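You operate a simulated robot arm through the tools that you are given. There is no shell and no other tool. Be economical: measure what you need, move in short steps, check, and stop when the job is done.

Carry out the task below with a simulated robot arm. There is one attempt and no reset: what you move stays moved.

TASK
Press the cube on the slide at LOW load and put it in the tray that the display names.
Fine: slide in, set the load knob, press GO, slide out again.

It is judged by the outcome, as a careful person would: the job done as asked, and still so three seconds after it is handed in. It fails if anything else is knocked over, pushed out of place, dropped, spilled or broken.

THE ROBOT
A 6-joint arm with a two-finger parallel gripper, fixed in place. Base frame: the origin is at the foot of the arm, x ahead of it, y to its left, z up; the work surface is at about z = 0. Lengths are in m, angles in degrees, forces in N, time in s.
With the tool pointing down near the work surface it reaches from about 0.14 to 0.58 m from the base axis. Its first joint turns from -66.0 to 66.0 degrees. Payload 2.1 kg.
Tool frame: the origin (TCP) lies between the finger pads and is the grasp point; the fingertips stand 0.03 m ahead of it; z points along the fingers, y is the line along which they close. The gripper opens to 0.094 m. The fingers are 0.028 m wide and 0.01 m thick; the gripper's body (0.05 by 0.096 m) begins 0.055 m behind the TCP.
Orientation is that of the tool frame in the base frame, as a unit quaternion [x, y, z, w]. With the fingers straight down and closing along the base's y, the tool's x points along the base's -x, its y along +y and its z along -z.

THE INTERFACE
- The arm moves only by the tool send_rows. Its argument "increments" is one flat list of numbers, 7 for each row, row after row: the shift along the tool's x, y, z in m, then the turn, a rotation vector about the tool's x, y, z in degrees, then the gripper command, from -1 (fully open) to 1 (shut), values between in proportion. In form: [x, y, z, wx, wy, wz, claw, x, y, z, wx, wy, wz, claw, ...]. A call has 1 to 8 rows; each row shifts and turns the commanded pose from where the row before left it, along the tool's axes as they then stand. A row lasts 0.2 s, in which the tool goes at most 0.05 m and 8.6 degrees; a call with a longer step from one row to the next is refused whole, and so is a gripper value outside its range. A pose out of reach is approached as far as the arm can. The call stops where the force on the tool passes 70 N (or 10 N more than at its start, if that is more) or the arm is blocked; 0.2 s more then pass. The fingers move at their own pace (about 0.072 m/s each) and stop on an object; they squeeze with about 22 N. The grip force told is the motor's: it shows also when the fingers shut on nothing. Time passes only in rows, and 0.2 s behind the last, so rows that do not move let the fingers close. It gives the time, the measured TCP pose, the force on the tool (base axes), the opening and the grip force at its end, in the units of the frame above (readings bear some noise), and new pictures: "show" is both (left out), scene, wrist or none.
- Cameras (640 x 400 px; columns grow to the right, rows downward): "scene" is fixed at [0.047, -0.3641, 0.4792]; the picture's right is [0.74, -0.67, 0.00], its down [-0.38, -0.42, -0.82] and it looks along [0.55, 0.61, -0.57] (base axes); focal length 214 px, centre (320, 200). "wrist" rides on the gripper at [-0.037, 0, -0.058] in the tool frame; the picture's right is [0.00, -1.00, 0.00], its down [0.97, 0.00, -0.24] and it looks along [0.24, 0.00, 0.97] (tool axes); focal length 218 px, centre (320, 200).
- pixel_to_xyz(camera, pixels): for up to 12 pixels [column, row] of the newest picture of that camera ("zoom" is the newest enlarged one), the place [x, y, z] in the base frame of the surface seen there, good to about 0.003 m, but the place of the scene camera against the robot may be out by one fixed shift of up to 0.025 m in any direction. No time passes.
- inspect(camera, box): a new picture of the part [left, top, right, bottom] of that camera's present view, enlarged. No time passes.
- sign_off(): hands the job in; it is judged then, once.

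Work in short steps. Measure before you move; look again where a grasp or a placing could have gone wrong, and mend it. You have 80 turns and 120 pictures in all, the two below and enlarged ones among them. Open the gripper and draw the arm clear of the work before you hand the job in, unless the task says otherwise; then end with one line.

The tools are called after "Emit:" as a command line: name --argument value ..., lists and objects as JSON in quotes. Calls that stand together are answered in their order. send_rows: Moves the arm, as the interface text tells. Its arguments: {"type":"object","properties":{"increments":{"type":"array"},"show":{"type":"string","enum":["both","scene","wrist","none"]}},"required":["increments"]} The other tools are called the same way: pixel_to_xyz (camera, pixels) gives the place of the surface under pixels of a picture; inspect (camera, box) takes an enlarged picture of a part of a camera's view; sign_off () hands the job in.

At the start:

```text
time_s: 0.0
ee_pos: [0.2683, -0.101, 0.3877]
tcp_rot: [0.0, 1.0, -0.001, 0.001]
contact_force: [0.7, -0.7, 0.6]
width: 0.0942
grip_force: 0.1
```

scene: 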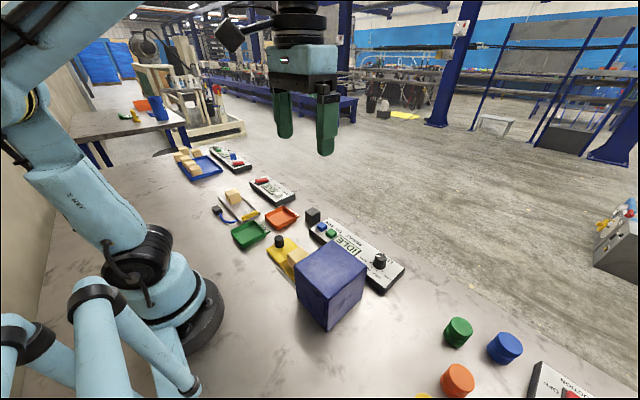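
wrist: 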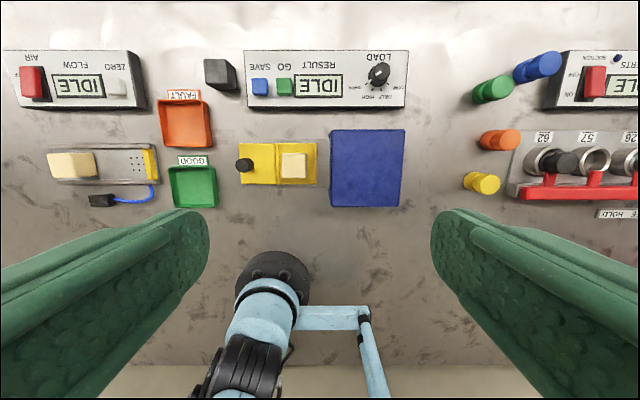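

The wrist view shows the press panel (245-408, 50-108), the yellow slide (240-316, 143-185) with a cube, and the blue box at its right. I enlarge these and measure.

Emit:
inspect --camera "wrist" --box '[230, 40, 420, 215]'

Emit:
inspect --camera "scene" --box '[220, 180, 420, 330]'

Emit:
pixel_to_xyz --camera "wrist" --pixels '[[378, 75], [284, 86], [260, 86], [245, 165], [294, 165], [335, 135], [400, 200], [368, 165], [194, 188], [185, 125], [270, 165], [220, 75]]'

```text
2.29 times, centred on (325, 128) of wrist
```

zoom: 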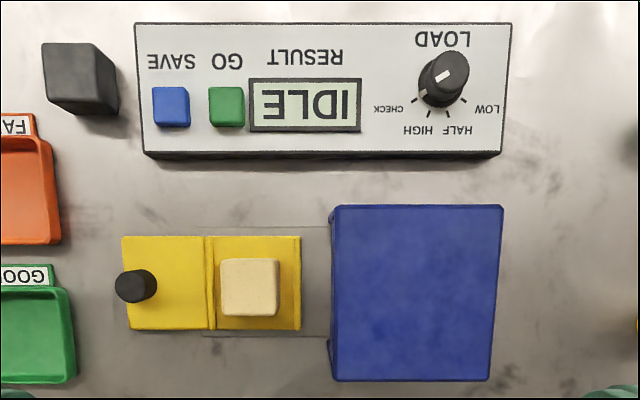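

```text
2.67 times, centred on (320, 255) of scene
```

zoom: 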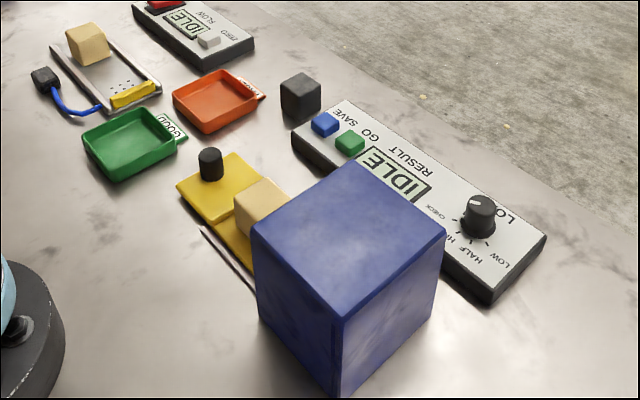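

```text
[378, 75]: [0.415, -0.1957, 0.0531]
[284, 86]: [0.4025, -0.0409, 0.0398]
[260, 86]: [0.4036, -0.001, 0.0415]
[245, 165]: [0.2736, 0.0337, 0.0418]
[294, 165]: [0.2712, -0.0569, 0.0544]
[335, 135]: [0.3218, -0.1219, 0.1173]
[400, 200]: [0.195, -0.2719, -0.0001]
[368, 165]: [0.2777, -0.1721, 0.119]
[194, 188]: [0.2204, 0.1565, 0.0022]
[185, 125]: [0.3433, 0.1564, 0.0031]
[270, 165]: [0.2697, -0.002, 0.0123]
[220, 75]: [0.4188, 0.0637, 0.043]
```

Knob at about (0.415, -0.196), GO (0.403, -0.041), slide handle (0.274, 0.034). I move closer above the knob to read its pointer.

Emit:
send_rows --increments '[-0.027, -0.018, 0.026, 0, 0, 0, -1, -0.027, -0.018, 0.026, 0, 0, 0, -1, -0.027, -0.018, 0.026, 0, 0, 0, -1, -0.027, -0.018, 0.026, 0, 0, 0, -1, -0.027, -0.018, 0.026, 0, 0, 0, -1]' --show "wrist"

```text
time_s: 1.2
ee_pos: [0.404, -0.192, 0.2577]
tcp_rot: [-0.001, 1.0, 0.0, 0.0]
contact_force: [-0.5, 0.3, 0.9]
width: 0.0938
grip_force: 0.1
```

wrist: 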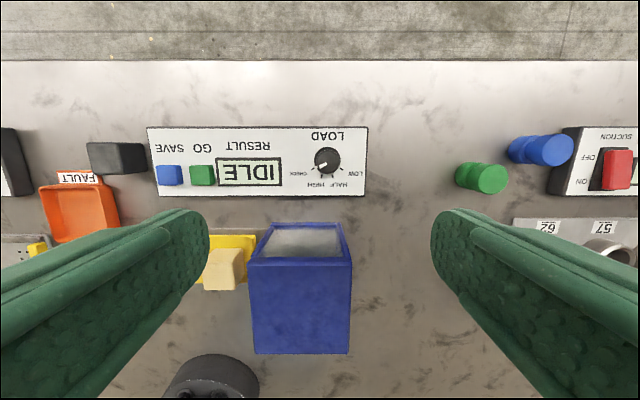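

The knob is at (327,160) in view; I enlarge it and the press's back.

Emit:
inspect --camera "wrist" --box '[280, 120, 376, 200]'

Emit:
inspect --camera "wrist" --box '[180, 200, 380, 370]'

Emit:
pixel_to_xyz --camera "wrist" --pixels '[[327, 158], [321, 172], [355, 190], [202, 173], [170, 173], [300, 240], [252, 228], [270, 224], [300, 300], [330, 250], [228, 256]]'

```text
5.00 times, centred on (328, 160) of wrist
```

zoom: 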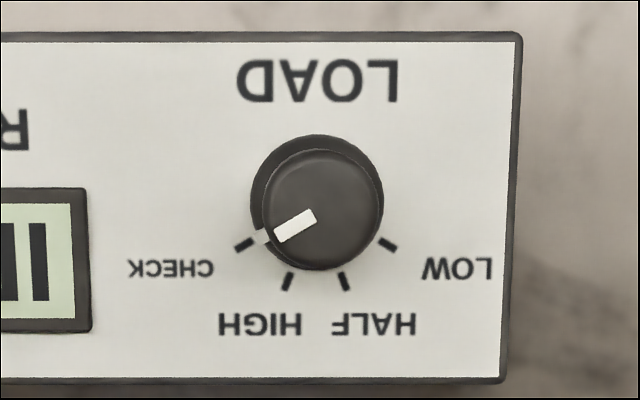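

```text
2.35 times, centred on (280, 285) of wrist
```

zoom: 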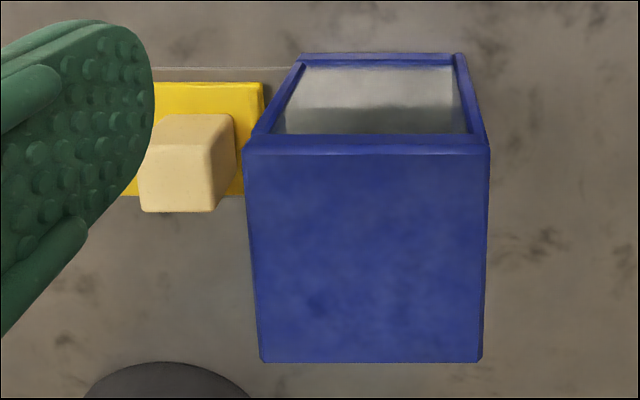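

```text
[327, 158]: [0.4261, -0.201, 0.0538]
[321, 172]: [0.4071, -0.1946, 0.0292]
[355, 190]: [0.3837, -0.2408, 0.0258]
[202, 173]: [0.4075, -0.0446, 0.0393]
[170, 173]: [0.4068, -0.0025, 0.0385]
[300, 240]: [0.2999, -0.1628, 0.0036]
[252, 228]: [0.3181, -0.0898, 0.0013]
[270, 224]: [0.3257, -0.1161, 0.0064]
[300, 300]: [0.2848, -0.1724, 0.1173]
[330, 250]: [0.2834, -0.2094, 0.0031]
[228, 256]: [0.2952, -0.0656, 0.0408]
```

The pointer stands at CHECK, and LOW is about 120° counter-clockwise from above. First comes the slide: I go above its handle and turn the tool 90°, so the narrow side of the gripper's body faces the press.

Emit:
send_rows --increments '[0.02, 0.033, 0, 0, 0, 0, -1, 0.02, 0.033, 0, 0, 0, 0, -1, 0.02, 0.033, 0.01, 0, 0, 0, -1, 0.02, 0.033, 0.01, 0, 0, 0, -1, 0.02, 0.033, 0.01, 0, 0, 0, -1, 0.017, 0.033, 0.01, 0, 0, 0, -1, 0.017, 0.034, 0.01, 0, 0, 0, -1, 0, 0, 0, 0, 0, -8.2, -1]' --show "none"

Emit:
send_rows --increments '[0, 0, 0, 0, 0, -8.2, -1, 0, 0, 0, 0, 0, -8.2, -1, 0, 0, 0, 0, 0, -8.2, -1, 0, 0, 0, 0, 0, -8.2, -1, 0, 0, 0, 0, 0, -8.2, -1, 0, 0, 0, 0, 0, -8.2, -1, 0, 0, 0, 0, 0, -8.2, -1, 0, 0, 0, 0, 0, -8.2, -1]' --show "none"

Emit:
send_rows --increments '[0, 0, 0, 0, 0, -8.2, -1, 0, 0, 0, 0, 0, -8, -1]' --show "both"

```text
time_s: 3.0
ee_pos: [0.268, 0.0406, 0.2059]
tcp_rot: [-0.072, 0.997, 0.0, 0.0]
contact_force: [-0.5, 0.4, 0.9]
width: 0.0942
grip_force: 0.0
```

```text
time_s: 4.8
ee_pos: [0.2693, 0.0408, 0.2077]
tcp_rot: [-0.602, 0.799, -0.001, 0.0]
contact_force: [0.2, 0.3, 0.0]
width: 0.0938
grip_force: 0.1
```

```text
time_s: 5.4
ee_pos: [0.2692, 0.0404, 0.2084]
tcp_rot: [0.708, -0.706, 0.0, 0.001]
contact_force: [0.6, 0.1, -0.5]
width: 0.0943
grip_force: 0.1
```

scene: 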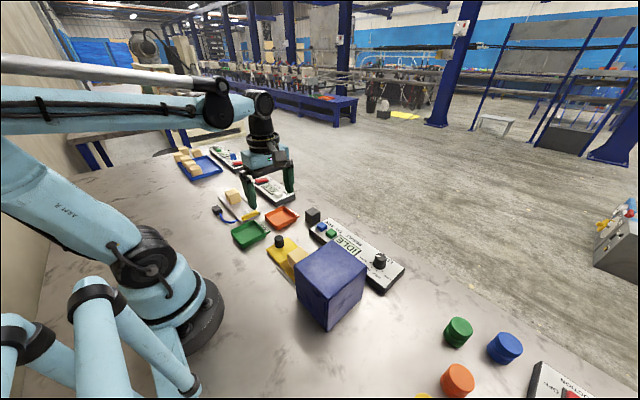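
wrist: 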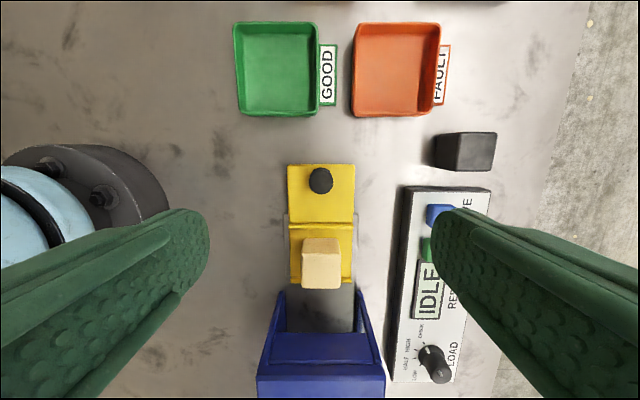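

The handle is at (320,181), directly in line with the tool. I measure it, the cube and the trays.

Emit:
pixel_to_xyz --camera "wrist" --pixels '[[320, 177], [320, 190], [311, 180], [330, 180], [320, 255], [320, 212], [280, 65], [395, 65], [320, 298], [320, 340], [303, 245], [340, 245]]'

Emit:
inspect --camera "wrist" --box '[250, 140, 410, 300]'

```text
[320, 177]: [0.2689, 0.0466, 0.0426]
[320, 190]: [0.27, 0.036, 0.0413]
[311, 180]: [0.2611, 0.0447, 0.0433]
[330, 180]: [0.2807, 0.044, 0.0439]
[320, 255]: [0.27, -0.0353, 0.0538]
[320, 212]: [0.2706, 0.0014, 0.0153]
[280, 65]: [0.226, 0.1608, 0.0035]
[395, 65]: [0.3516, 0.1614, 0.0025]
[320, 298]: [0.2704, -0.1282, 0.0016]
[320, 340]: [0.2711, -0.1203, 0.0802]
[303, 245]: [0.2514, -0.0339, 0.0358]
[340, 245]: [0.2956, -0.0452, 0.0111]
```

```text
2.50 times, centred on (330, 220) of wrist
```

zoom: 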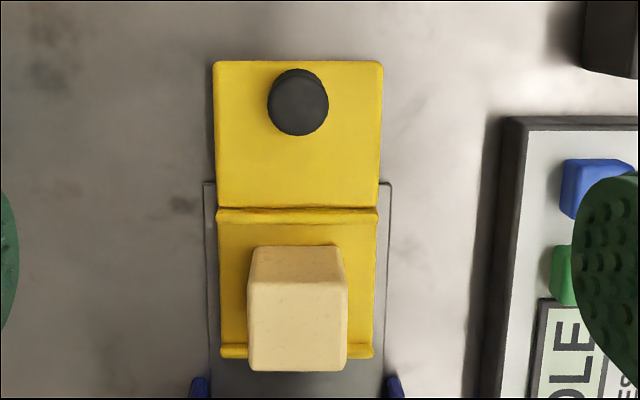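

Handle centre is about (0.270, 0.041) with its top at z 0.043. I descend to TCP z 0.05 and close on it.

Emit:
send_rows --increments '[0, 0, 0.04, 0, 0, 0, -0.5, 0, 0, 0.04, 0, 0, 0, -0.5, 0, 0, 0.04, 0, 0, 0, -0.5, 0, 0, 0.036, 0, 0, 0, -0.5, 0, 0, 0, 0, 0, 0, 1, 0, 0, 0, 0, 0, 0, 1, 0, 0, 0, 0, 0, 0, 1]' --show "both"

```text
time_s: 7.0
ee_pos: [0.27, 0.0421, 0.051]
tcp_rot: [0.707, -0.707, 0.003, -0.001]
contact_force: [25.3, 1.1, -31.6]
width: 0.0254
grip_force: 45.2
```

scene: 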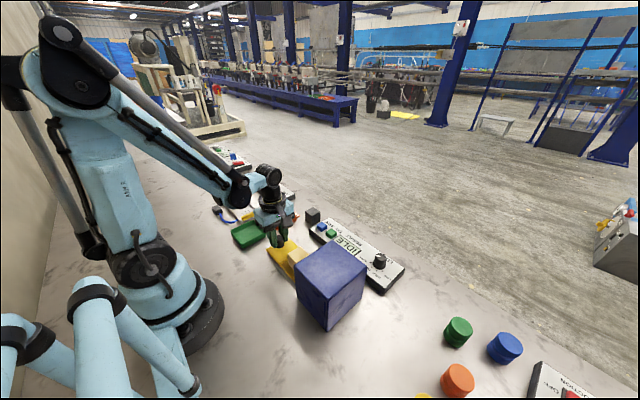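
wrist: 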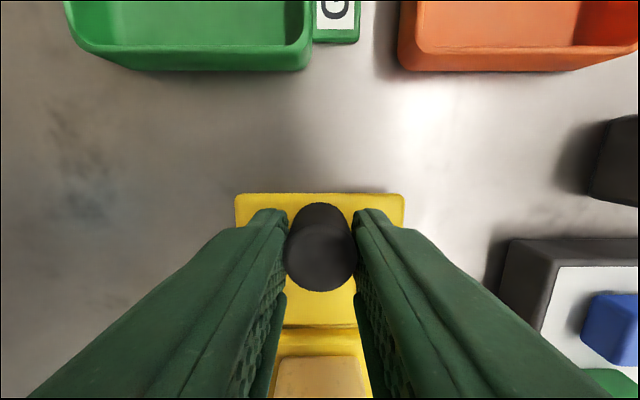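

The handle is held (opening 0.025). I push the slide in toward -y in small steps, easing the side load.

Emit:
send_rows --increments '[0, -0.001, -0.001, 0, 0, 0, 1, 0.015, 0, 0, 0, 0, 0, 1, 0.015, 0, 0, 0, 0, 0, 1, 0.015, 0, 0, 0, 0, 0, 1, 0.015, 0, 0, 0, 0, 0, 1]' --show "both"

```text
time_s: 8.2
ee_pos: [0.2698, -0.0187, 0.0525]
tcp_rot: [-0.707, 0.707, 0.0, 0.0]
contact_force: [3.5, 1.3, 10.2]
width: 0.0253
grip_force: 45.0
```

scene: 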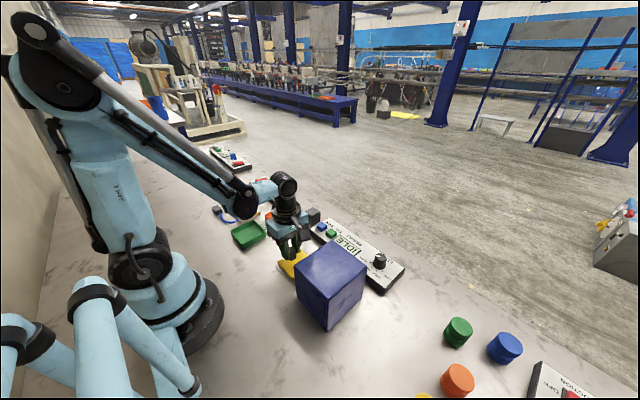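
wrist: 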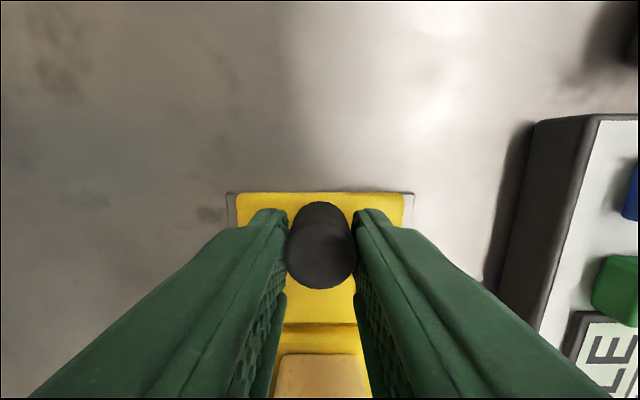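

The slide follows smoothly. I continue in small steps, watching the force for the end stop.

Emit:
send_rows --increments '[0.01, 0, 0, 0, 0, 0, 1, 0.01, 0, 0, 0, 0, 0, 1, 0.01, 0, 0, 0, 0, 0, 1]' --show "none"

```text
time_s: 9.0
ee_pos: [0.27, -0.0502, 0.0514]
tcp_rot: [0.707, -0.707, 0.001, -0.001]
contact_force: [18.4, 1.1, 41.3]
width: 0.0253
grip_force: 45.0
```

The vertical load has grown to +41 N, so I ease up a little and carry on.

Emit:
send_rows --increments '[0, 0, -0.0015, 0, 0, 0, 1, 0.006, 0, 0, 0, 0, 0, 1, 0.006, 0, 0, 0, 0, 0, 1]' --show "both"

```text
time_s: 9.8
ee_pos: [0.2695, -0.0616, 0.0534]
tcp_rot: [-0.707, 0.708, -0.002, 0.0]
contact_force: [18.9, 0.5, -40.6]
width: 0.0253
grip_force: 45.1
```

scene: 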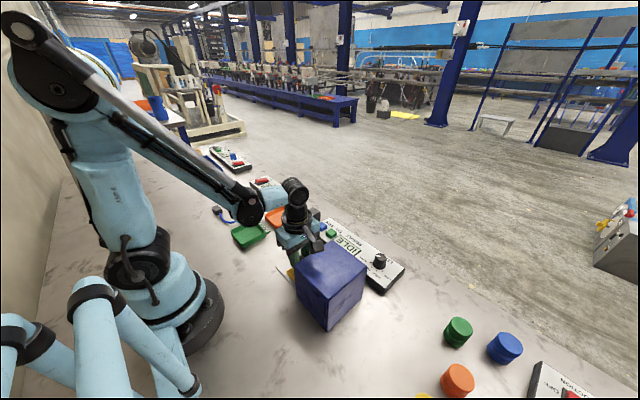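
wrist: 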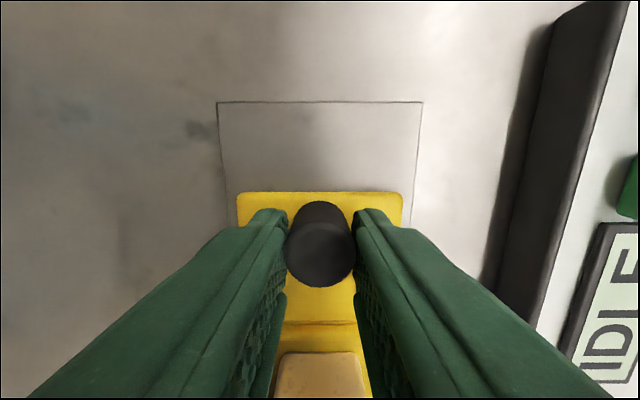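

No stop force yet. I ease the height and go on in 4 mm steps.

Emit:
send_rows --increments '[0, -0.001, 0.0007, 0, 0, 0, 1, 0.004, 0, 0, 0, 0, 0, 1, 0.004, 0, 0, 0, 0, 0, 1]' --show "none"

```text
time_s: 10.6
ee_pos: [0.2692, -0.0695, 0.0534]
tcp_rot: [-0.706, 0.708, 0.001, -0.002]
contact_force: [-7.9, -1.7, 41.0]
width: 0.0257
grip_force: 45.0
```

Emit:
send_rows --increments '[0.004, 0, -0.0003, 0, 0, 0, 1, 0.004, 0, 0, 0, 0, 0, 1]' --show "none"

```text
time_s: 11.2
ee_pos: [0.2699, -0.0733, 0.0531]
tcp_rot: [0.708, -0.706, -0.004, -0.003]
contact_force: [-2.4, 33.1, 3.9]
width: 0.0254
grip_force: 44.9
```

A +33 N push-back in y marks the end stop after 115 mm of travel. I open, rise clear and look.

Emit:
send_rows --increments '[-0.003, 0, 0, 0, 0, 0, 1, 0, 0, 0, 0, 0, 0, -0.3, 0, 0, 0, 0, 0, 0, -0.3, -0.005, 0, -0.03, 0, 0, 0, -0.3, -0.03, 0, -0.04, 0, 0, 0, -0.3, -0.03, 0, -0.04, 0, 0, 0, -0.3, -0.03, 0, -0.03, 0, 0, 0, -0.3]' --show "both"

```text
time_s: 12.8
ee_pos: [0.2698, 0.021, 0.1944]
tcp_rot: [-0.707, 0.707, 0.0, -0.001]
contact_force: [-0.4, -0.2, 0.3]
width: 0.0611
grip_force: 0.1
```

scene: 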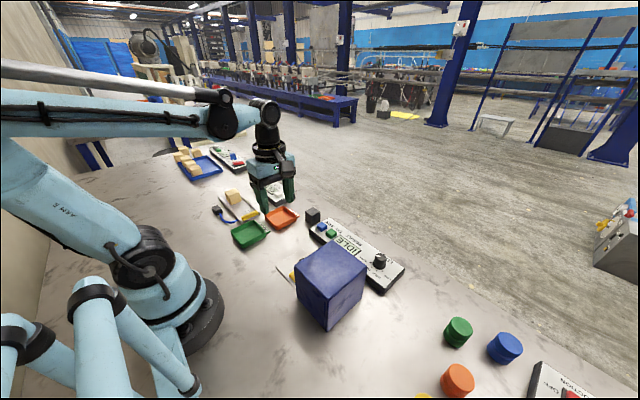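
wrist: 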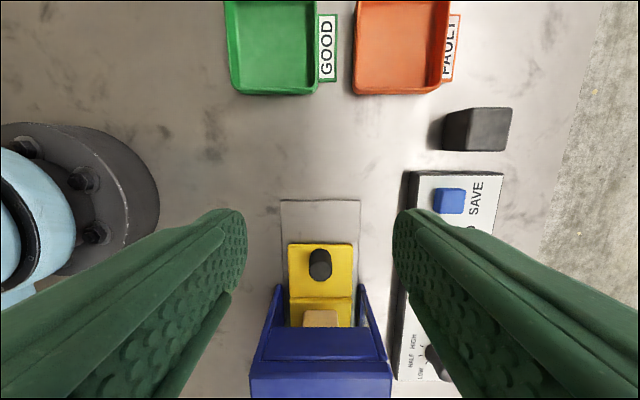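

The slide is fully in (handle at (320,262)). Now I go to the knob and turn the tool back to -60° so I have 120° of turn available.

Emit:
send_rows --increments '[0.0372, -0.0255, 0, 0, 0, 0, -0.3, 0.0372, -0.0255, 0, 0, 0, 0, -0.3, 0.0372, -0.0255, 0, 0, 0, 0, -0.3, 0.0372, -0.0255, 0, 0, 0, 0, -0.3, 0.0372, -0.0255, 0, 0, 0, 0, -0.3, 0.0372, -0.0255, 0, 0, 0, 0, -0.3, 0, 0, 0, 0, 0, 8.3, -0.3, 0, 0, 0, 0, 0, 8.3, -0.3]' --show "none"

Emit:
send_rows --increments '[0, 0, 0, 0, 0, 8.3, -0.3, 0, 0, 0, 0, 0, 8.3, -0.3, 0, 0, 0, 0, 0, 8.3, -0.3, 0, 0, 0, 0, 0, 8.3, -0.3, 0, 0, 0, 0, 0, 8.3, -0.3, 0, 0, 0, 0, 0, 8.3, -0.3, 0, 0, 0, 0, 0, 8.3, -0.3, 0, 0, 0, 0, 0, 8.3, -0.3]' --show "none"

Emit:
send_rows --increments '[0, 0, 0, 0, 0, 8.3, -0.3, 0, 0, 0, 0, 0, 8.3, -0.3, 0, 0, 0, 0, 0, 8.3, -0.3, 0, 0, 0, 0, 0, 8.3, -0.3, 0, 0, 0, 0, 0, 8.3, -0.3, 0, 0, 0, 0, 0, 8.3, -0.3, 0, 0, 0, 0, 0, 8.3, -0.3, 0, 0, 0, 0, 0, 8.3, -0.3]' --show "both"

```text
time_s: 14.6
ee_pos: [0.4235, -0.2024, 0.1935]
tcp_rot: [-0.597, 0.802, -0.001, -0.001]
contact_force: [-0.6, -0.5, 0.8]
width: 0.0611
grip_force: 0.0
```

```text
time_s: 16.4
ee_pos: [0.4233, -0.2009, 0.1941]
tcp_rot: [-0.06, 0.998, -0.001, 0.0]
contact_force: [-0.8, -0.2, 0.9]
width: 0.0611
grip_force: 0.1
```

```text
time_s: 18.2
ee_pos: [0.4242, -0.2023, 0.1943]
tcp_rot: [0.497, 0.868, 0.0, 0.0]
contact_force: [-0.5, -0.1, -0.1]
width: 0.061
grip_force: 0.0
```

scene: 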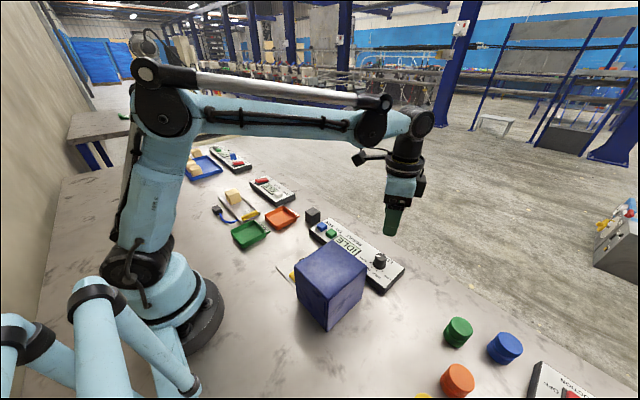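
wrist: 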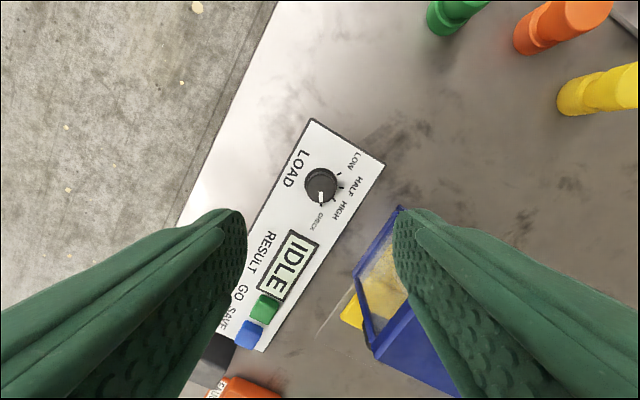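

The knob's top is at (321,184), aligned with the tool. I descend to z 0.075 first and check.

Emit:
pixel_to_xyz --camera "wrist" --pixels '[[321, 184], [321, 192], [306, 184], [336, 184], [350, 165]]'

Emit:
send_rows --increments '[0, 0, 0.04, 0, 0, 0, -0.3, 0, 0, 0.04, 0, 0, 0, -0.3, 0, 0, 0.03, 0, 0, 0, -0.3]' --show "wrist"

```text
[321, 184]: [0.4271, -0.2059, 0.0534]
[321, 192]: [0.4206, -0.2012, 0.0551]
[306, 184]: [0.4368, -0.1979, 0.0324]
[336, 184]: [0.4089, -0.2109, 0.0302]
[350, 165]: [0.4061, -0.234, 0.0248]
```

```text
time_s: 19.0
ee_pos: [0.4232, -0.2047, 0.0845]
tcp_rot: [0.495, 0.869, -0.001, 0.001]
contact_force: [-0.4, 0.2, 0.3]
width: 0.061
grip_force: 0.1
```

wrist: 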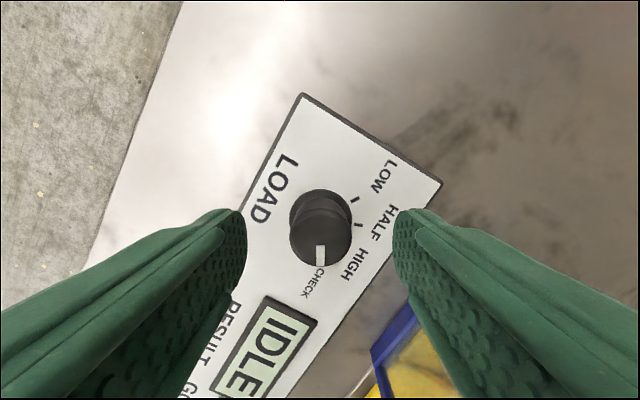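

The knob is centred within about 3 mm, so I make a small correction. I then lower to z ~0.064 (tips just above the panel) and close.

Emit:
send_rows --increments '[0.0025, 0, 0.015, 0, 0, 0, -0.3, 0, 0, 0.005, 0, 0, 0, -0.3, 0, 0, 0, 0, 0, 0, 1, 0, 0, 0, 0, 0, 0, 1, 0, 0, 0, 0, 0, 0, 1]' --show "wrist"

```text
time_s: 20.2
ee_pos: [0.4221, -0.2022, 0.0638]
tcp_rot: [0.496, 0.868, -0.001, 0.0]
contact_force: [-5.0, -1.9, -3.5]
width: 0.0274
grip_force: 45.3
```

wrist: 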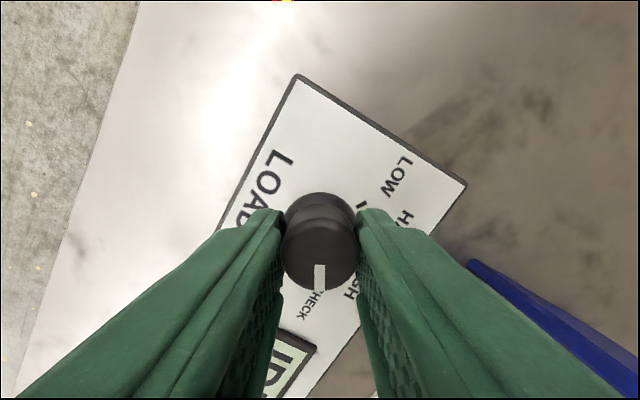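

The knob is gripped (27 mm). I turn it 60° counter-clockwise from above first and check.

Emit:
send_rows --increments '[0, 0, 0, 0, 0, -7.5, 1, 0, 0, 0, 0, 0, -7.5, 1, 0, 0, 0, 0, 0, -7.5, 1, 0, 0, 0, 0, 0, -7.5, 1, 0, 0, 0, 0, 0, -7.5, 1, 0, 0, 0, 0, 0, -7.5, 1, 0, 0, 0, 0, 0, -7.5, 1, 0, 0, 0, 0, 0, -7.5, 1]' --show "wrist"

```text
time_s: 22.0
ee_pos: [0.4222, -0.2012, 0.064]
tcp_rot: [-0.006, 1.0, -0.003, 0.001]
contact_force: [-7.2, -20.6, -6.0]
width: 0.0274
grip_force: 44.9
```

wrist: 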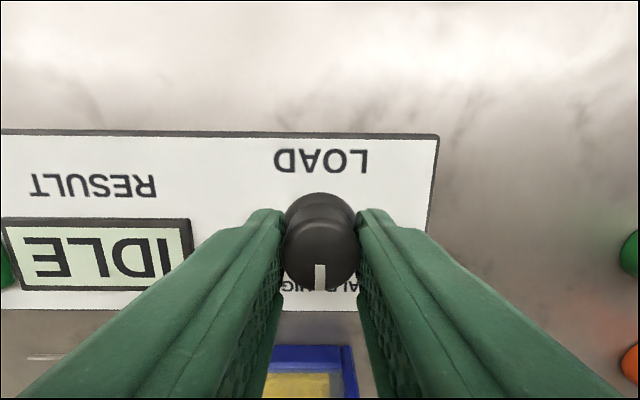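

The knob turned with the tool. I turn the other 60°.

Emit:
send_rows --increments '[0, -0.0005, 0, 0, 0, -7.5, 1, 0, 0, 0, 0, 0, -7.5, 1, 0, 0, 0, 0, 0, -7.5, 1, 0, 0, 0, 0, 0, -7.5, 1, 0, 0, 0, 0, 0, -7.5, 1, 0, 0, 0, 0, 0, -7.5, 1, 0, 0, 0, 0, 0, -7.5, 1, 0, 0, 0, 0, 0, -7.5, 1]' --show "wrist"

```text
time_s: 23.8
ee_pos: [0.4212, -0.2012, 0.0642]
tcp_rot: [-0.505, 0.863, -0.001, -0.001]
contact_force: [-2.9, -20.8, -11.2]
width: 0.0273
grip_force: 44.6
```

wrist: 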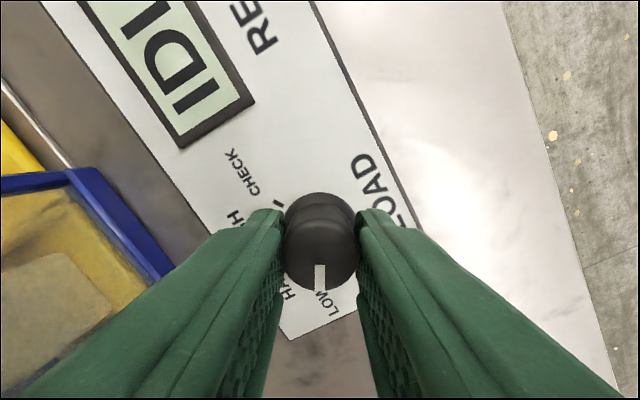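

The pointer now faces LOW. I open, rise straight up and check the dial.

Emit:
send_rows --increments '[0, 0, 0, 0, 0, 0, -0.3, 0, 0, 0, 0, 0, 0, -0.3, 0, 0, 0, 0, 0, 0, -0.3, 0, 0, -0.04, 0, 0, 0, -0.3, 0, 0, -0.04, 0, 0, 0, -0.3, 0, 0, -0.04, 0, 0, 0, -0.3]' --show "wrist"

Emit:
inspect --camera "wrist" --box '[256, 140, 384, 220]'

```text
time_s: 25.2
ee_pos: [0.4226, -0.2023, 0.185]
tcp_rot: [-0.505, 0.863, 0.0, -0.001]
contact_force: [0.3, 0.9, 0.3]
width: 0.0609
grip_force: 0.0
```

wrist: 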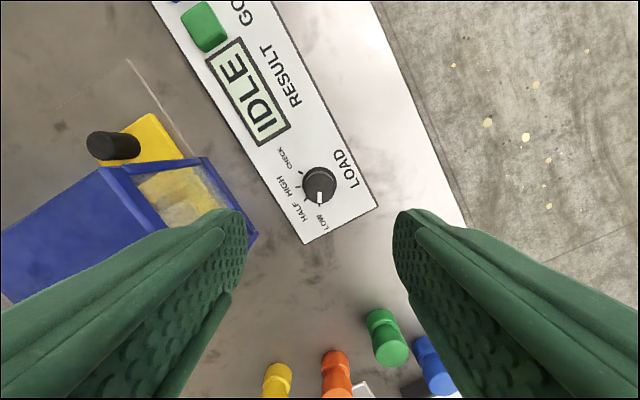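

```text
5.00 times, centred on (320, 180) of wrist
```

zoom: 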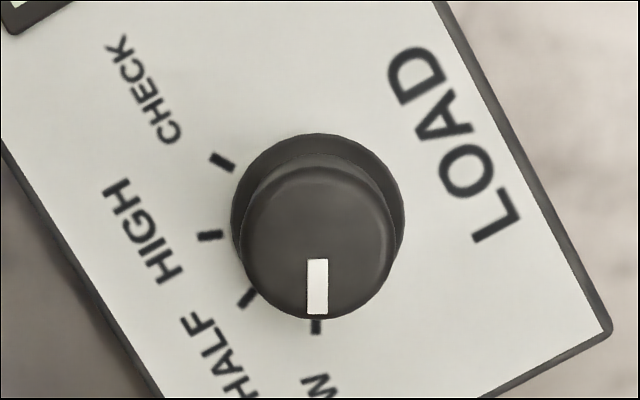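

The pointer is exactly on the LOW tick. Now I turn the tool back to 0°, close the fingers and go above GO.

Emit:
send_rows --increments '[0, 0, 0, 0, 0, 7.6, 1, 0, 0, 0, 0, 0, 7.6, 1, 0, 0, 0, 0, 0, 7.6, 1, 0, 0, 0, 0, 0, 7.6, 1, 0, 0, 0, 0, 0, 7.6, 1, 0, 0, 0, 0, 0, 7.6, 1, 0, 0, 0, 0, 0, 7.6, 1, 0, 0, 0, 0, 0, 7.5, 1]' --show "none"

Emit:
send_rows --increments '[0.004, 0.04, 0, 0, 0, 0, 1, 0.004, 0.04, 0, 0, 0, 0, 1, 0.004, 0.04, 0.02, 0, 0, 0, 1, 0.004, 0.04, 0.02, 0, 0, 0, 1, 0, 0, 0, 0, 0, 0, 1]' --show "wrist"

```text
time_s: 27.0
ee_pos: [0.4229, -0.2028, 0.1852]
tcp_rot: [0.003, 1.0, -0.001, 0.0]
contact_force: [-0.5, -0.4, 0.3]
width: 0.0
grip_force: 21.5
```

```text
time_s: 28.2
ee_pos: [0.4066, -0.0415, 0.1451]
tcp_rot: [0.002, 1.0, -0.001, 0.0]
contact_force: [0.2, -0.2, 0.5]
width: 0.0
grip_force: 22.3
```

wrist: 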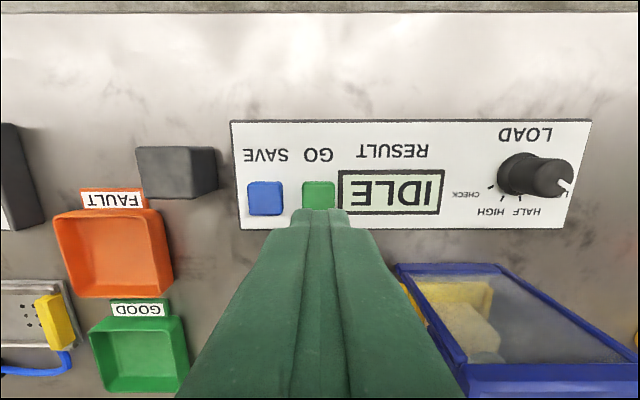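

GO at (319,196) computes to (0.406, -0.041), right under the closed fingers. I lower to just above it, then press in small steps.

Emit:
send_rows --increments '[0, 0.001, 0.04, 0, 0, 0, 1, 0, 0, 0.027, 0, 0, 0, 1, 0, 0, 0, 0, 0, 0, 1]' --show "none"

Emit:
send_rows --increments '[0, 0, 0.004, 0, 0, 0, 1, 0, 0, 0.003, 0, 0, 0, 1, 0, 0, 0.002, 0, 0, 0, 1]' --show "wrist"

```text
time_s: 29.0
ee_pos: [0.408, -0.0404, 0.0763]
tcp_rot: [0.001, 1.0, -0.001, 0.0]
contact_force: [0.4, 0.0, -0.6]
width: 0.0
grip_force: 21.8
```

```text
time_s: 29.8
ee_pos: [0.4081, -0.0407, 0.0676]
tcp_rot: [0.0, 1.0, -0.001, 0.001]
contact_force: [0.0, -0.6, 1.2]
width: 0.0
grip_force: 22.0
```

wrist: 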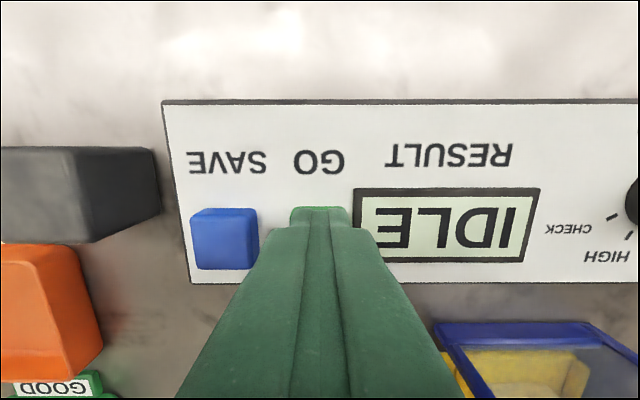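

Force is still about 1 N, so contact is only just beginning. I press on in 1 mm steps.

Emit:
send_rows --increments '[0, 0, 0.001, 0, 0, 0, 1, 0, 0, 0.001, 0, 0, 0, 1]' --show "wrist"

```text
time_s: 30.4
ee_pos: [0.4079, -0.0403, 0.0664]
tcp_rot: [0.001, 1.0, -0.001, 0.0]
contact_force: [0.7, 0.8, 2.6]
width: 0.0002
grip_force: 21.6
```

wrist: 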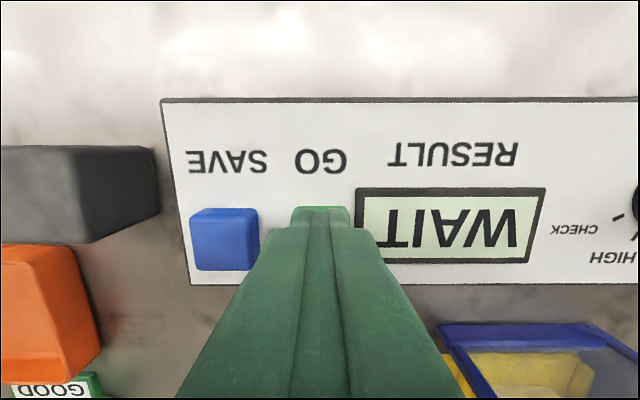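

The display now says WAIT. I release upward and wait for the result.

Emit:
send_rows --increments '[0, 0, -0.03, 0, 0, 0, 1, 0, 0, -0.04, 0, 0, 0, 1, 0, 0, -0.02, 0, 0, 0, 1, 0, 0, 0, 0, 0, 0, 1, 0, 0, 0, 0, 0, 0, 1, 0, 0, 0, 0, 0, 0, 1, 0, 0, 0, 0, 0, 0, 1, 0, 0, 0, 0, 0, 0, 1]' --show "wrist"

```text
time_s: 32.2
ee_pos: [0.4066, -0.0399, 0.1561]
tcp_rot: [0.001, 1.0, -0.001, 0.001]
contact_force: [-0.3, -0.1, 0.1]
width: 0.0
grip_force: 21.9
```

wrist: 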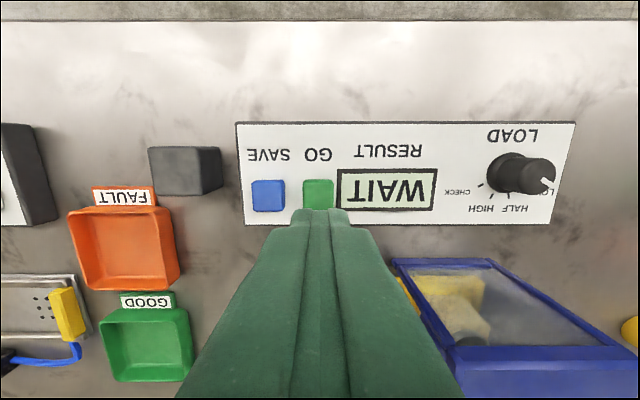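

Still WAIT, with the ram down on the cube. Meanwhile I go back toward the handle and turn the tool by 90°.

Emit:
send_rows --increments '[0.034, 0.01, -0.012, 0, 0, 0, 1, 0.034, 0.01, -0.012, 0, 0, 0, 1, 0.034, 0.01, -0.012, 0, 0, 0, 1, 0.034, 0.01, -0.012, 0, 0, 0, 1, 0, 0, 0, 0, 0, -8.2, 1, 0, 0, 0, 0, 0, -8.2, 1, 0, 0, 0, 0, 0, -8.2, 1, 0, 0, 0, 0, 0, -8.2, 1]' --show "none"

Emit:
send_rows --increments '[0, 0, 0, 0, 0, -8.2, 1, 0, 0, 0, 0, 0, -8.2, 1, 0, 0, 0, 0, 0, -8.2, 1, 0, 0, 0, 0, 0, -8.2, 1, 0, 0, 0, 0, 0, -8.2, 1, 0, 0, 0, 0, 0, -8.2, 1, 0, 0, 0, 0, 0, -8, 1]' --show "both"

```text
time_s: 34.0
ee_pos: [0.2715, -0.0002, 0.2021]
tcp_rot: [-0.283, 0.959, -0.001, 0.001]
contact_force: [-0.1, -0.3, 0.6]
width: 0.0001
grip_force: 22.0
```

```text
time_s: 35.6
ee_pos: [0.2696, 0.001, 0.204]
tcp_rot: [-0.707, 0.708, -0.001, 0.0]
contact_force: [0.1, 0.1, 0.2]
width: 0.0002
grip_force: 22.2
```

scene: 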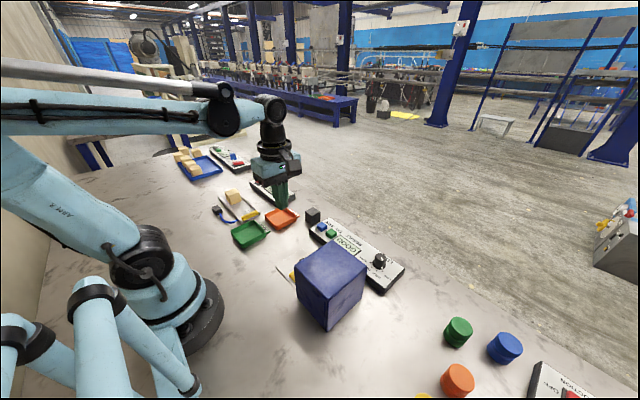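
wrist: 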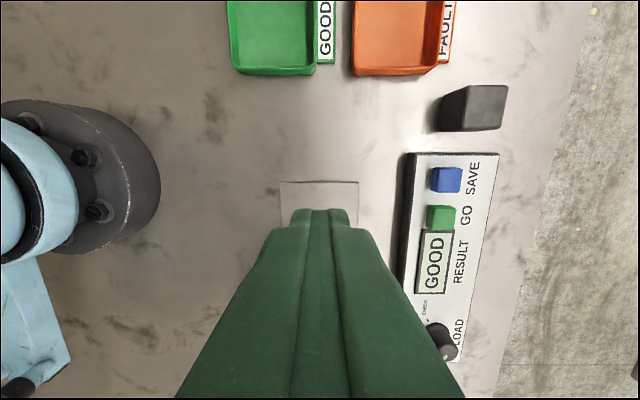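

The display says GOOD, so the green tray is the target. I open, move over the handle (y ≈ -0.073) and look at the press.

Emit:
send_rows --increments '[0.02, 0, 0, 0, 0, 0, -0.3, 0.02, 0, 0, 0, 0, 0, -0.3, 0.0175, 0, 0, 0, 0, 0, -0.3, 0.0175, 0, 0, 0, 0, 0, -0.3]' --show "wrist"

```text
time_s: 36.6
ee_pos: [0.2702, -0.0742, 0.2054]
tcp_rot: [-0.707, 0.708, 0.0, -0.001]
contact_force: [-0.5, 0.9, -0.1]
width: 0.0612
grip_force: 0.0
```

wrist: 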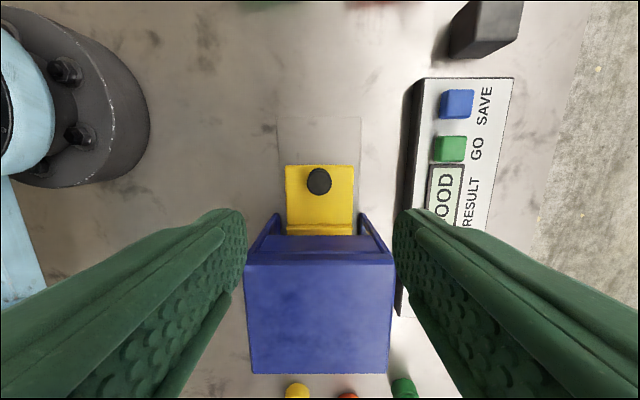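

The handle is at (319,181), aligned as before. I descend and grip.

Emit:
send_rows --increments '[0, 0, 0.04, 0, 0, 0, -0.3, 0, 0, 0.04, 0, 0, 0, -0.3, 0, 0, 0.04, 0, 0, 0, -0.3, 0, 0, 0.033, 0, 0, 0, -0.3, 0, 0, 0, 0, 0, 0, 1, 0, 0, 0, 0, 0, 0, 1, 0, 0, 0, 0, 0, 0, 1]' --show "wrist"

```text
time_s: 38.2
ee_pos: [0.2698, -0.0756, 0.0509]
tcp_rot: [-0.706, 0.708, 0.0, -0.001]
contact_force: [-3.4, -0.7, -30.0]
width: 0.0254
grip_force: 45.3
```

wrist: 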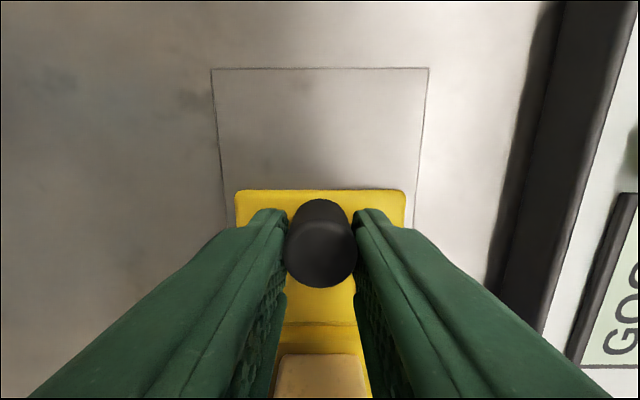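

Gripped again. I pull the slide out gently toward +y and watch the forces.

Emit:
send_rows --increments '[-0.008, 0, 0.0005, 0, 0, 0, 1, -0.012, 0, 0, 0, 0, 0, 1, -0.012, 0, 0, 0, 0, 0, 1]' --show "none"

Emit:
send_rows --increments '[-0.014, 0, 0, 0, 0, 0, 1, -0.014, 0, 0, 0, 0, 0, 1, -0.014, 0, 0, 0, 0, 0, 1]' --show "wrist"

```text
time_s: 39.0
ee_pos: [0.2702, -0.0425, 0.0492]
tcp_rot: [-0.706, 0.708, 0.001, -0.001]
contact_force: [-19.0, -0.1, 39.7]
width: 0.0255
grip_force: 45.0
```

```text
time_s: 39.8
ee_pos: [0.27, -0.0003, 0.0494]
tcp_rot: [-0.706, 0.708, 0.0, -0.001]
contact_force: [-17.4, -1.7, -24.9]
width: 0.0253
grip_force: 44.8
```

wrist: 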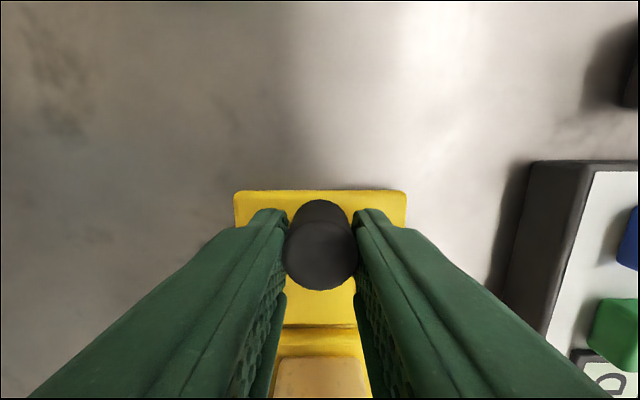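

Coming out smoothly. I pull the remaining ~42 mm, slowing near the end.

Emit:
send_rows --increments '[-0.014, 0, 0, 0, 0, 0, 1, -0.014, 0, 0, 0, 0, 0, 1, -0.008, 0, 0, 0, 0, 0, 1, -0.004, 0, 0, 0, 0, 0, 1, -0.003, 0, 0, 0, 0, 0, 1]' --show "none"

```text
time_s: 41.0
ee_pos: [0.2711, 0.0399, 0.0497]
tcp_rot: [-0.705, 0.709, -0.001, -0.004]
contact_force: [-20.4, -20.2, 8.8]
width: 0.0254
grip_force: 45.1
```

-20 N in y shows the outer stop. I release, rise and look.

Emit:
send_rows --increments '[0, 0, 0, 0, 0, 0, -0.3, 0, 0, 0, 0, 0, 0, -0.3, 0, 0, -0.03, 0, 0, 0, -0.3, 0, 0, -0.04, 0, 0, 0, -0.3, 0, 0, -0.04, 0, 0, 0, -0.3, 0, 0, -0.04, 0, 0, 0, -0.3]' --show "both"

Emit:
inspect --camera "wrist" --box '[240, 140, 400, 320]'

```text
time_s: 42.4
ee_pos: [0.271, 0.0423, 0.202]
tcp_rot: [-0.707, 0.708, 0.0, -0.001]
contact_force: [-0.5, -0.5, 0.2]
width: 0.0612
grip_force: 0.1
```

scene: 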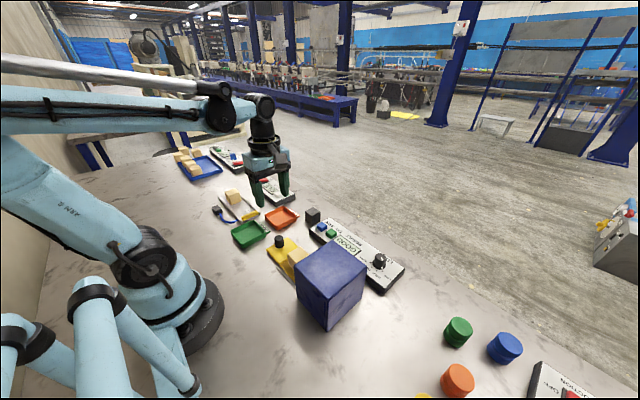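
wrist: 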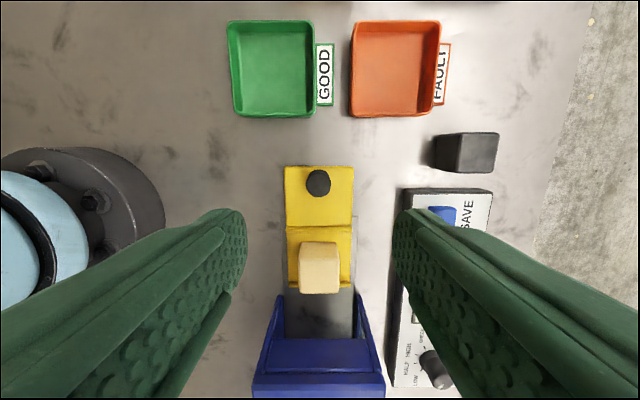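

```text
2.22 times, centred on (320, 230) of wrist
```

zoom: 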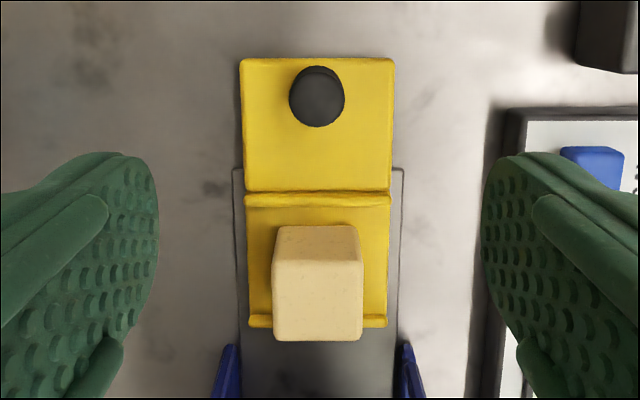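

The cube sits on the slide; its top face is around (319,276). I measure it and the GOOD tray.

Emit:
pixel_to_xyz --camera "wrist" --pixels '[[319, 263], [319, 276], [319, 289], [303, 276], [336, 276], [271, 70], [238, 25], [306, 110], [240, 110], [304, 30], [310, 65]]'

```text
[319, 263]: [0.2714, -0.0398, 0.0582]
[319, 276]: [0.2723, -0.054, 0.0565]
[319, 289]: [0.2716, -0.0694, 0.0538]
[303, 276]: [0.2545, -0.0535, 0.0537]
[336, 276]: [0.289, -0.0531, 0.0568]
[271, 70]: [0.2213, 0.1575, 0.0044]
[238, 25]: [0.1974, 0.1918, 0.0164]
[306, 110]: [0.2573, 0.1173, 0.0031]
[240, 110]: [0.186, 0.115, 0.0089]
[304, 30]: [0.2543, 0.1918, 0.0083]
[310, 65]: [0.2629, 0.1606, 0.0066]
```

Cube centre is (0.271, -0.054), tray centre about (0.222, 0.156). I move over the cube, descend and grip it.

Emit:
send_rows --increments '[0.032, 0, 0, 0, 0, 0, -0.2, 0.032, 0, 0, 0, 0, 0, -0.2, 0.032, 0, 0, 0, 0, 0, -0.2, 0, 0, 0.04, 0, 0, 0, -0.2, 0, 0, 0.035, 0, 0, 0, -0.2, 0, 0, 0, 0, 0, 0, -0.2]' --show "wrist"

```text
time_s: 43.8
ee_pos: [0.2715, -0.0558, 0.1257]
tcp_rot: [-0.707, 0.707, -0.002, -0.001]
contact_force: [-0.3, -1.2, 0.4]
width: 0.0563
grip_force: 0.0
```

wrist: 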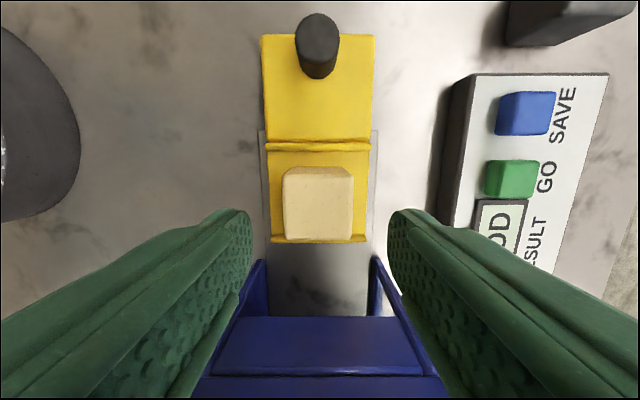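

The cube's top centre at (318,208) is exactly under the tool. I descend to z 0.05 and close.

Emit:
send_rows --increments '[0, 0, 0.04, 0, 0, 0, -0.2, 0, 0, 0.035, 0, 0, 0, -0.2, 0, 0, 0, 0, 0, 0, 1, 0, 0, 0, 0, 0, 0, 1, 0, 0, 0, 0, 0, 0, 1]' --show "wrist"

```text
time_s: 45.0
ee_pos: [0.2703, -0.0531, 0.0488]
tcp_rot: [-0.706, 0.708, 0.0, 0.0]
contact_force: [2.7, 0.4, 5.0]
width: 0.0475
grip_force: 21.9
```

wrist: 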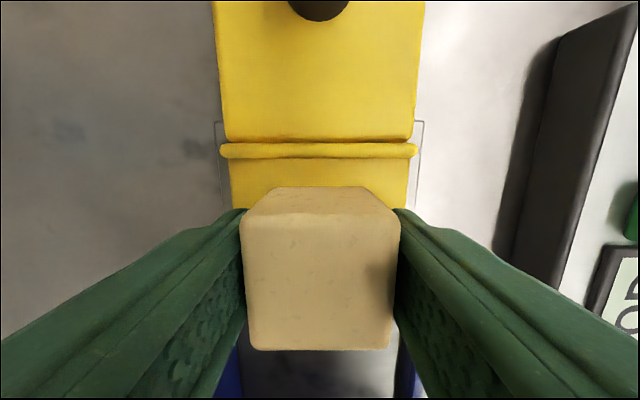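

The cube is held (22 N). I lift straight up and check.

Emit:
send_rows --increments '[0, 0, 0, 0, 0, 0, 1, 0, 0, -0.02, 0, 0, 0, 1, 0, 0, -0.04, 0, 0, 0, 1, 0, 0, -0.04, 0, 0, 0, 1]' --show "wrist"

```text
time_s: 46.0
ee_pos: [0.2691, -0.0524, 0.151]
tcp_rot: [-0.706, 0.708, -0.001, 0.0]
contact_force: [0.0, 0.6, -0.4]
width: 0.0476
grip_force: 21.7
```

wrist: 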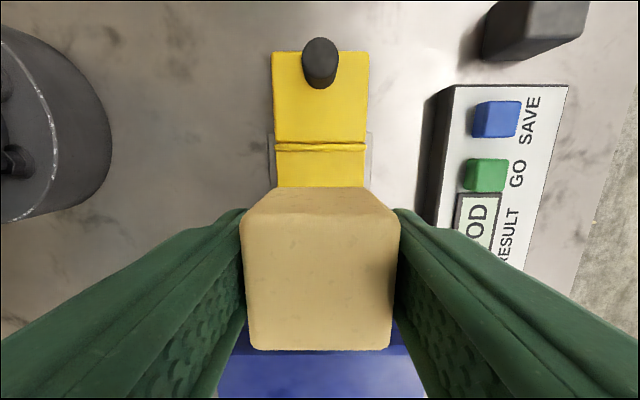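

Held firmly. I carry it over the GOOD tray at (0.222, 0.155) at safe height.

Emit:
send_rows --increments '[-0.0345, 0.0078, 0, 0, 0, 0, 1, -0.0345, 0.0078, 0, 0, 0, 0, 1, -0.0345, 0.0078, 0, 0, 0, 0, 1, -0.0345, 0.0078, 0, 0, 0, 0, 1, -0.0345, 0.0078, 0, 0, 0, 0, 1, -0.0345, 0.0078, 0, 0, 0, 0, 1, 0, 0, 0, 0, 0, 0, 1]' --show "both"

```text
time_s: 47.6
ee_pos: [0.2253, 0.1547, 0.1501]
tcp_rot: [-0.706, 0.708, 0.0, 0.0]
contact_force: [0.7, -0.1, -0.5]
width: 0.0476
grip_force: 21.9
```

scene: 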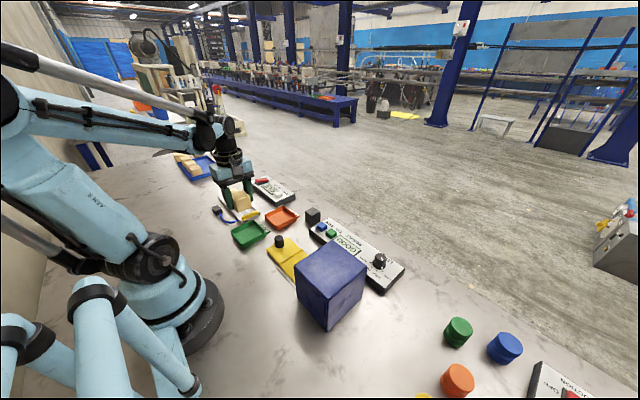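
wrist: 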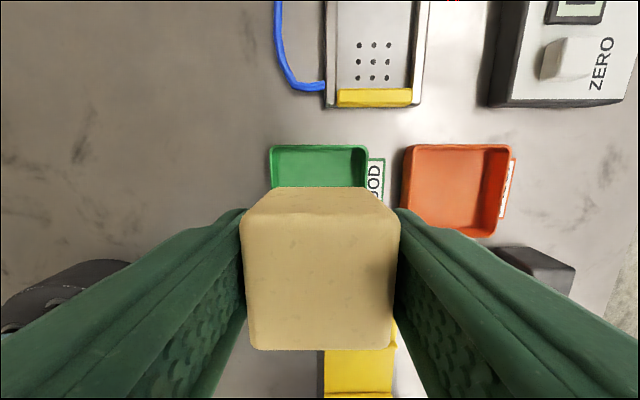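

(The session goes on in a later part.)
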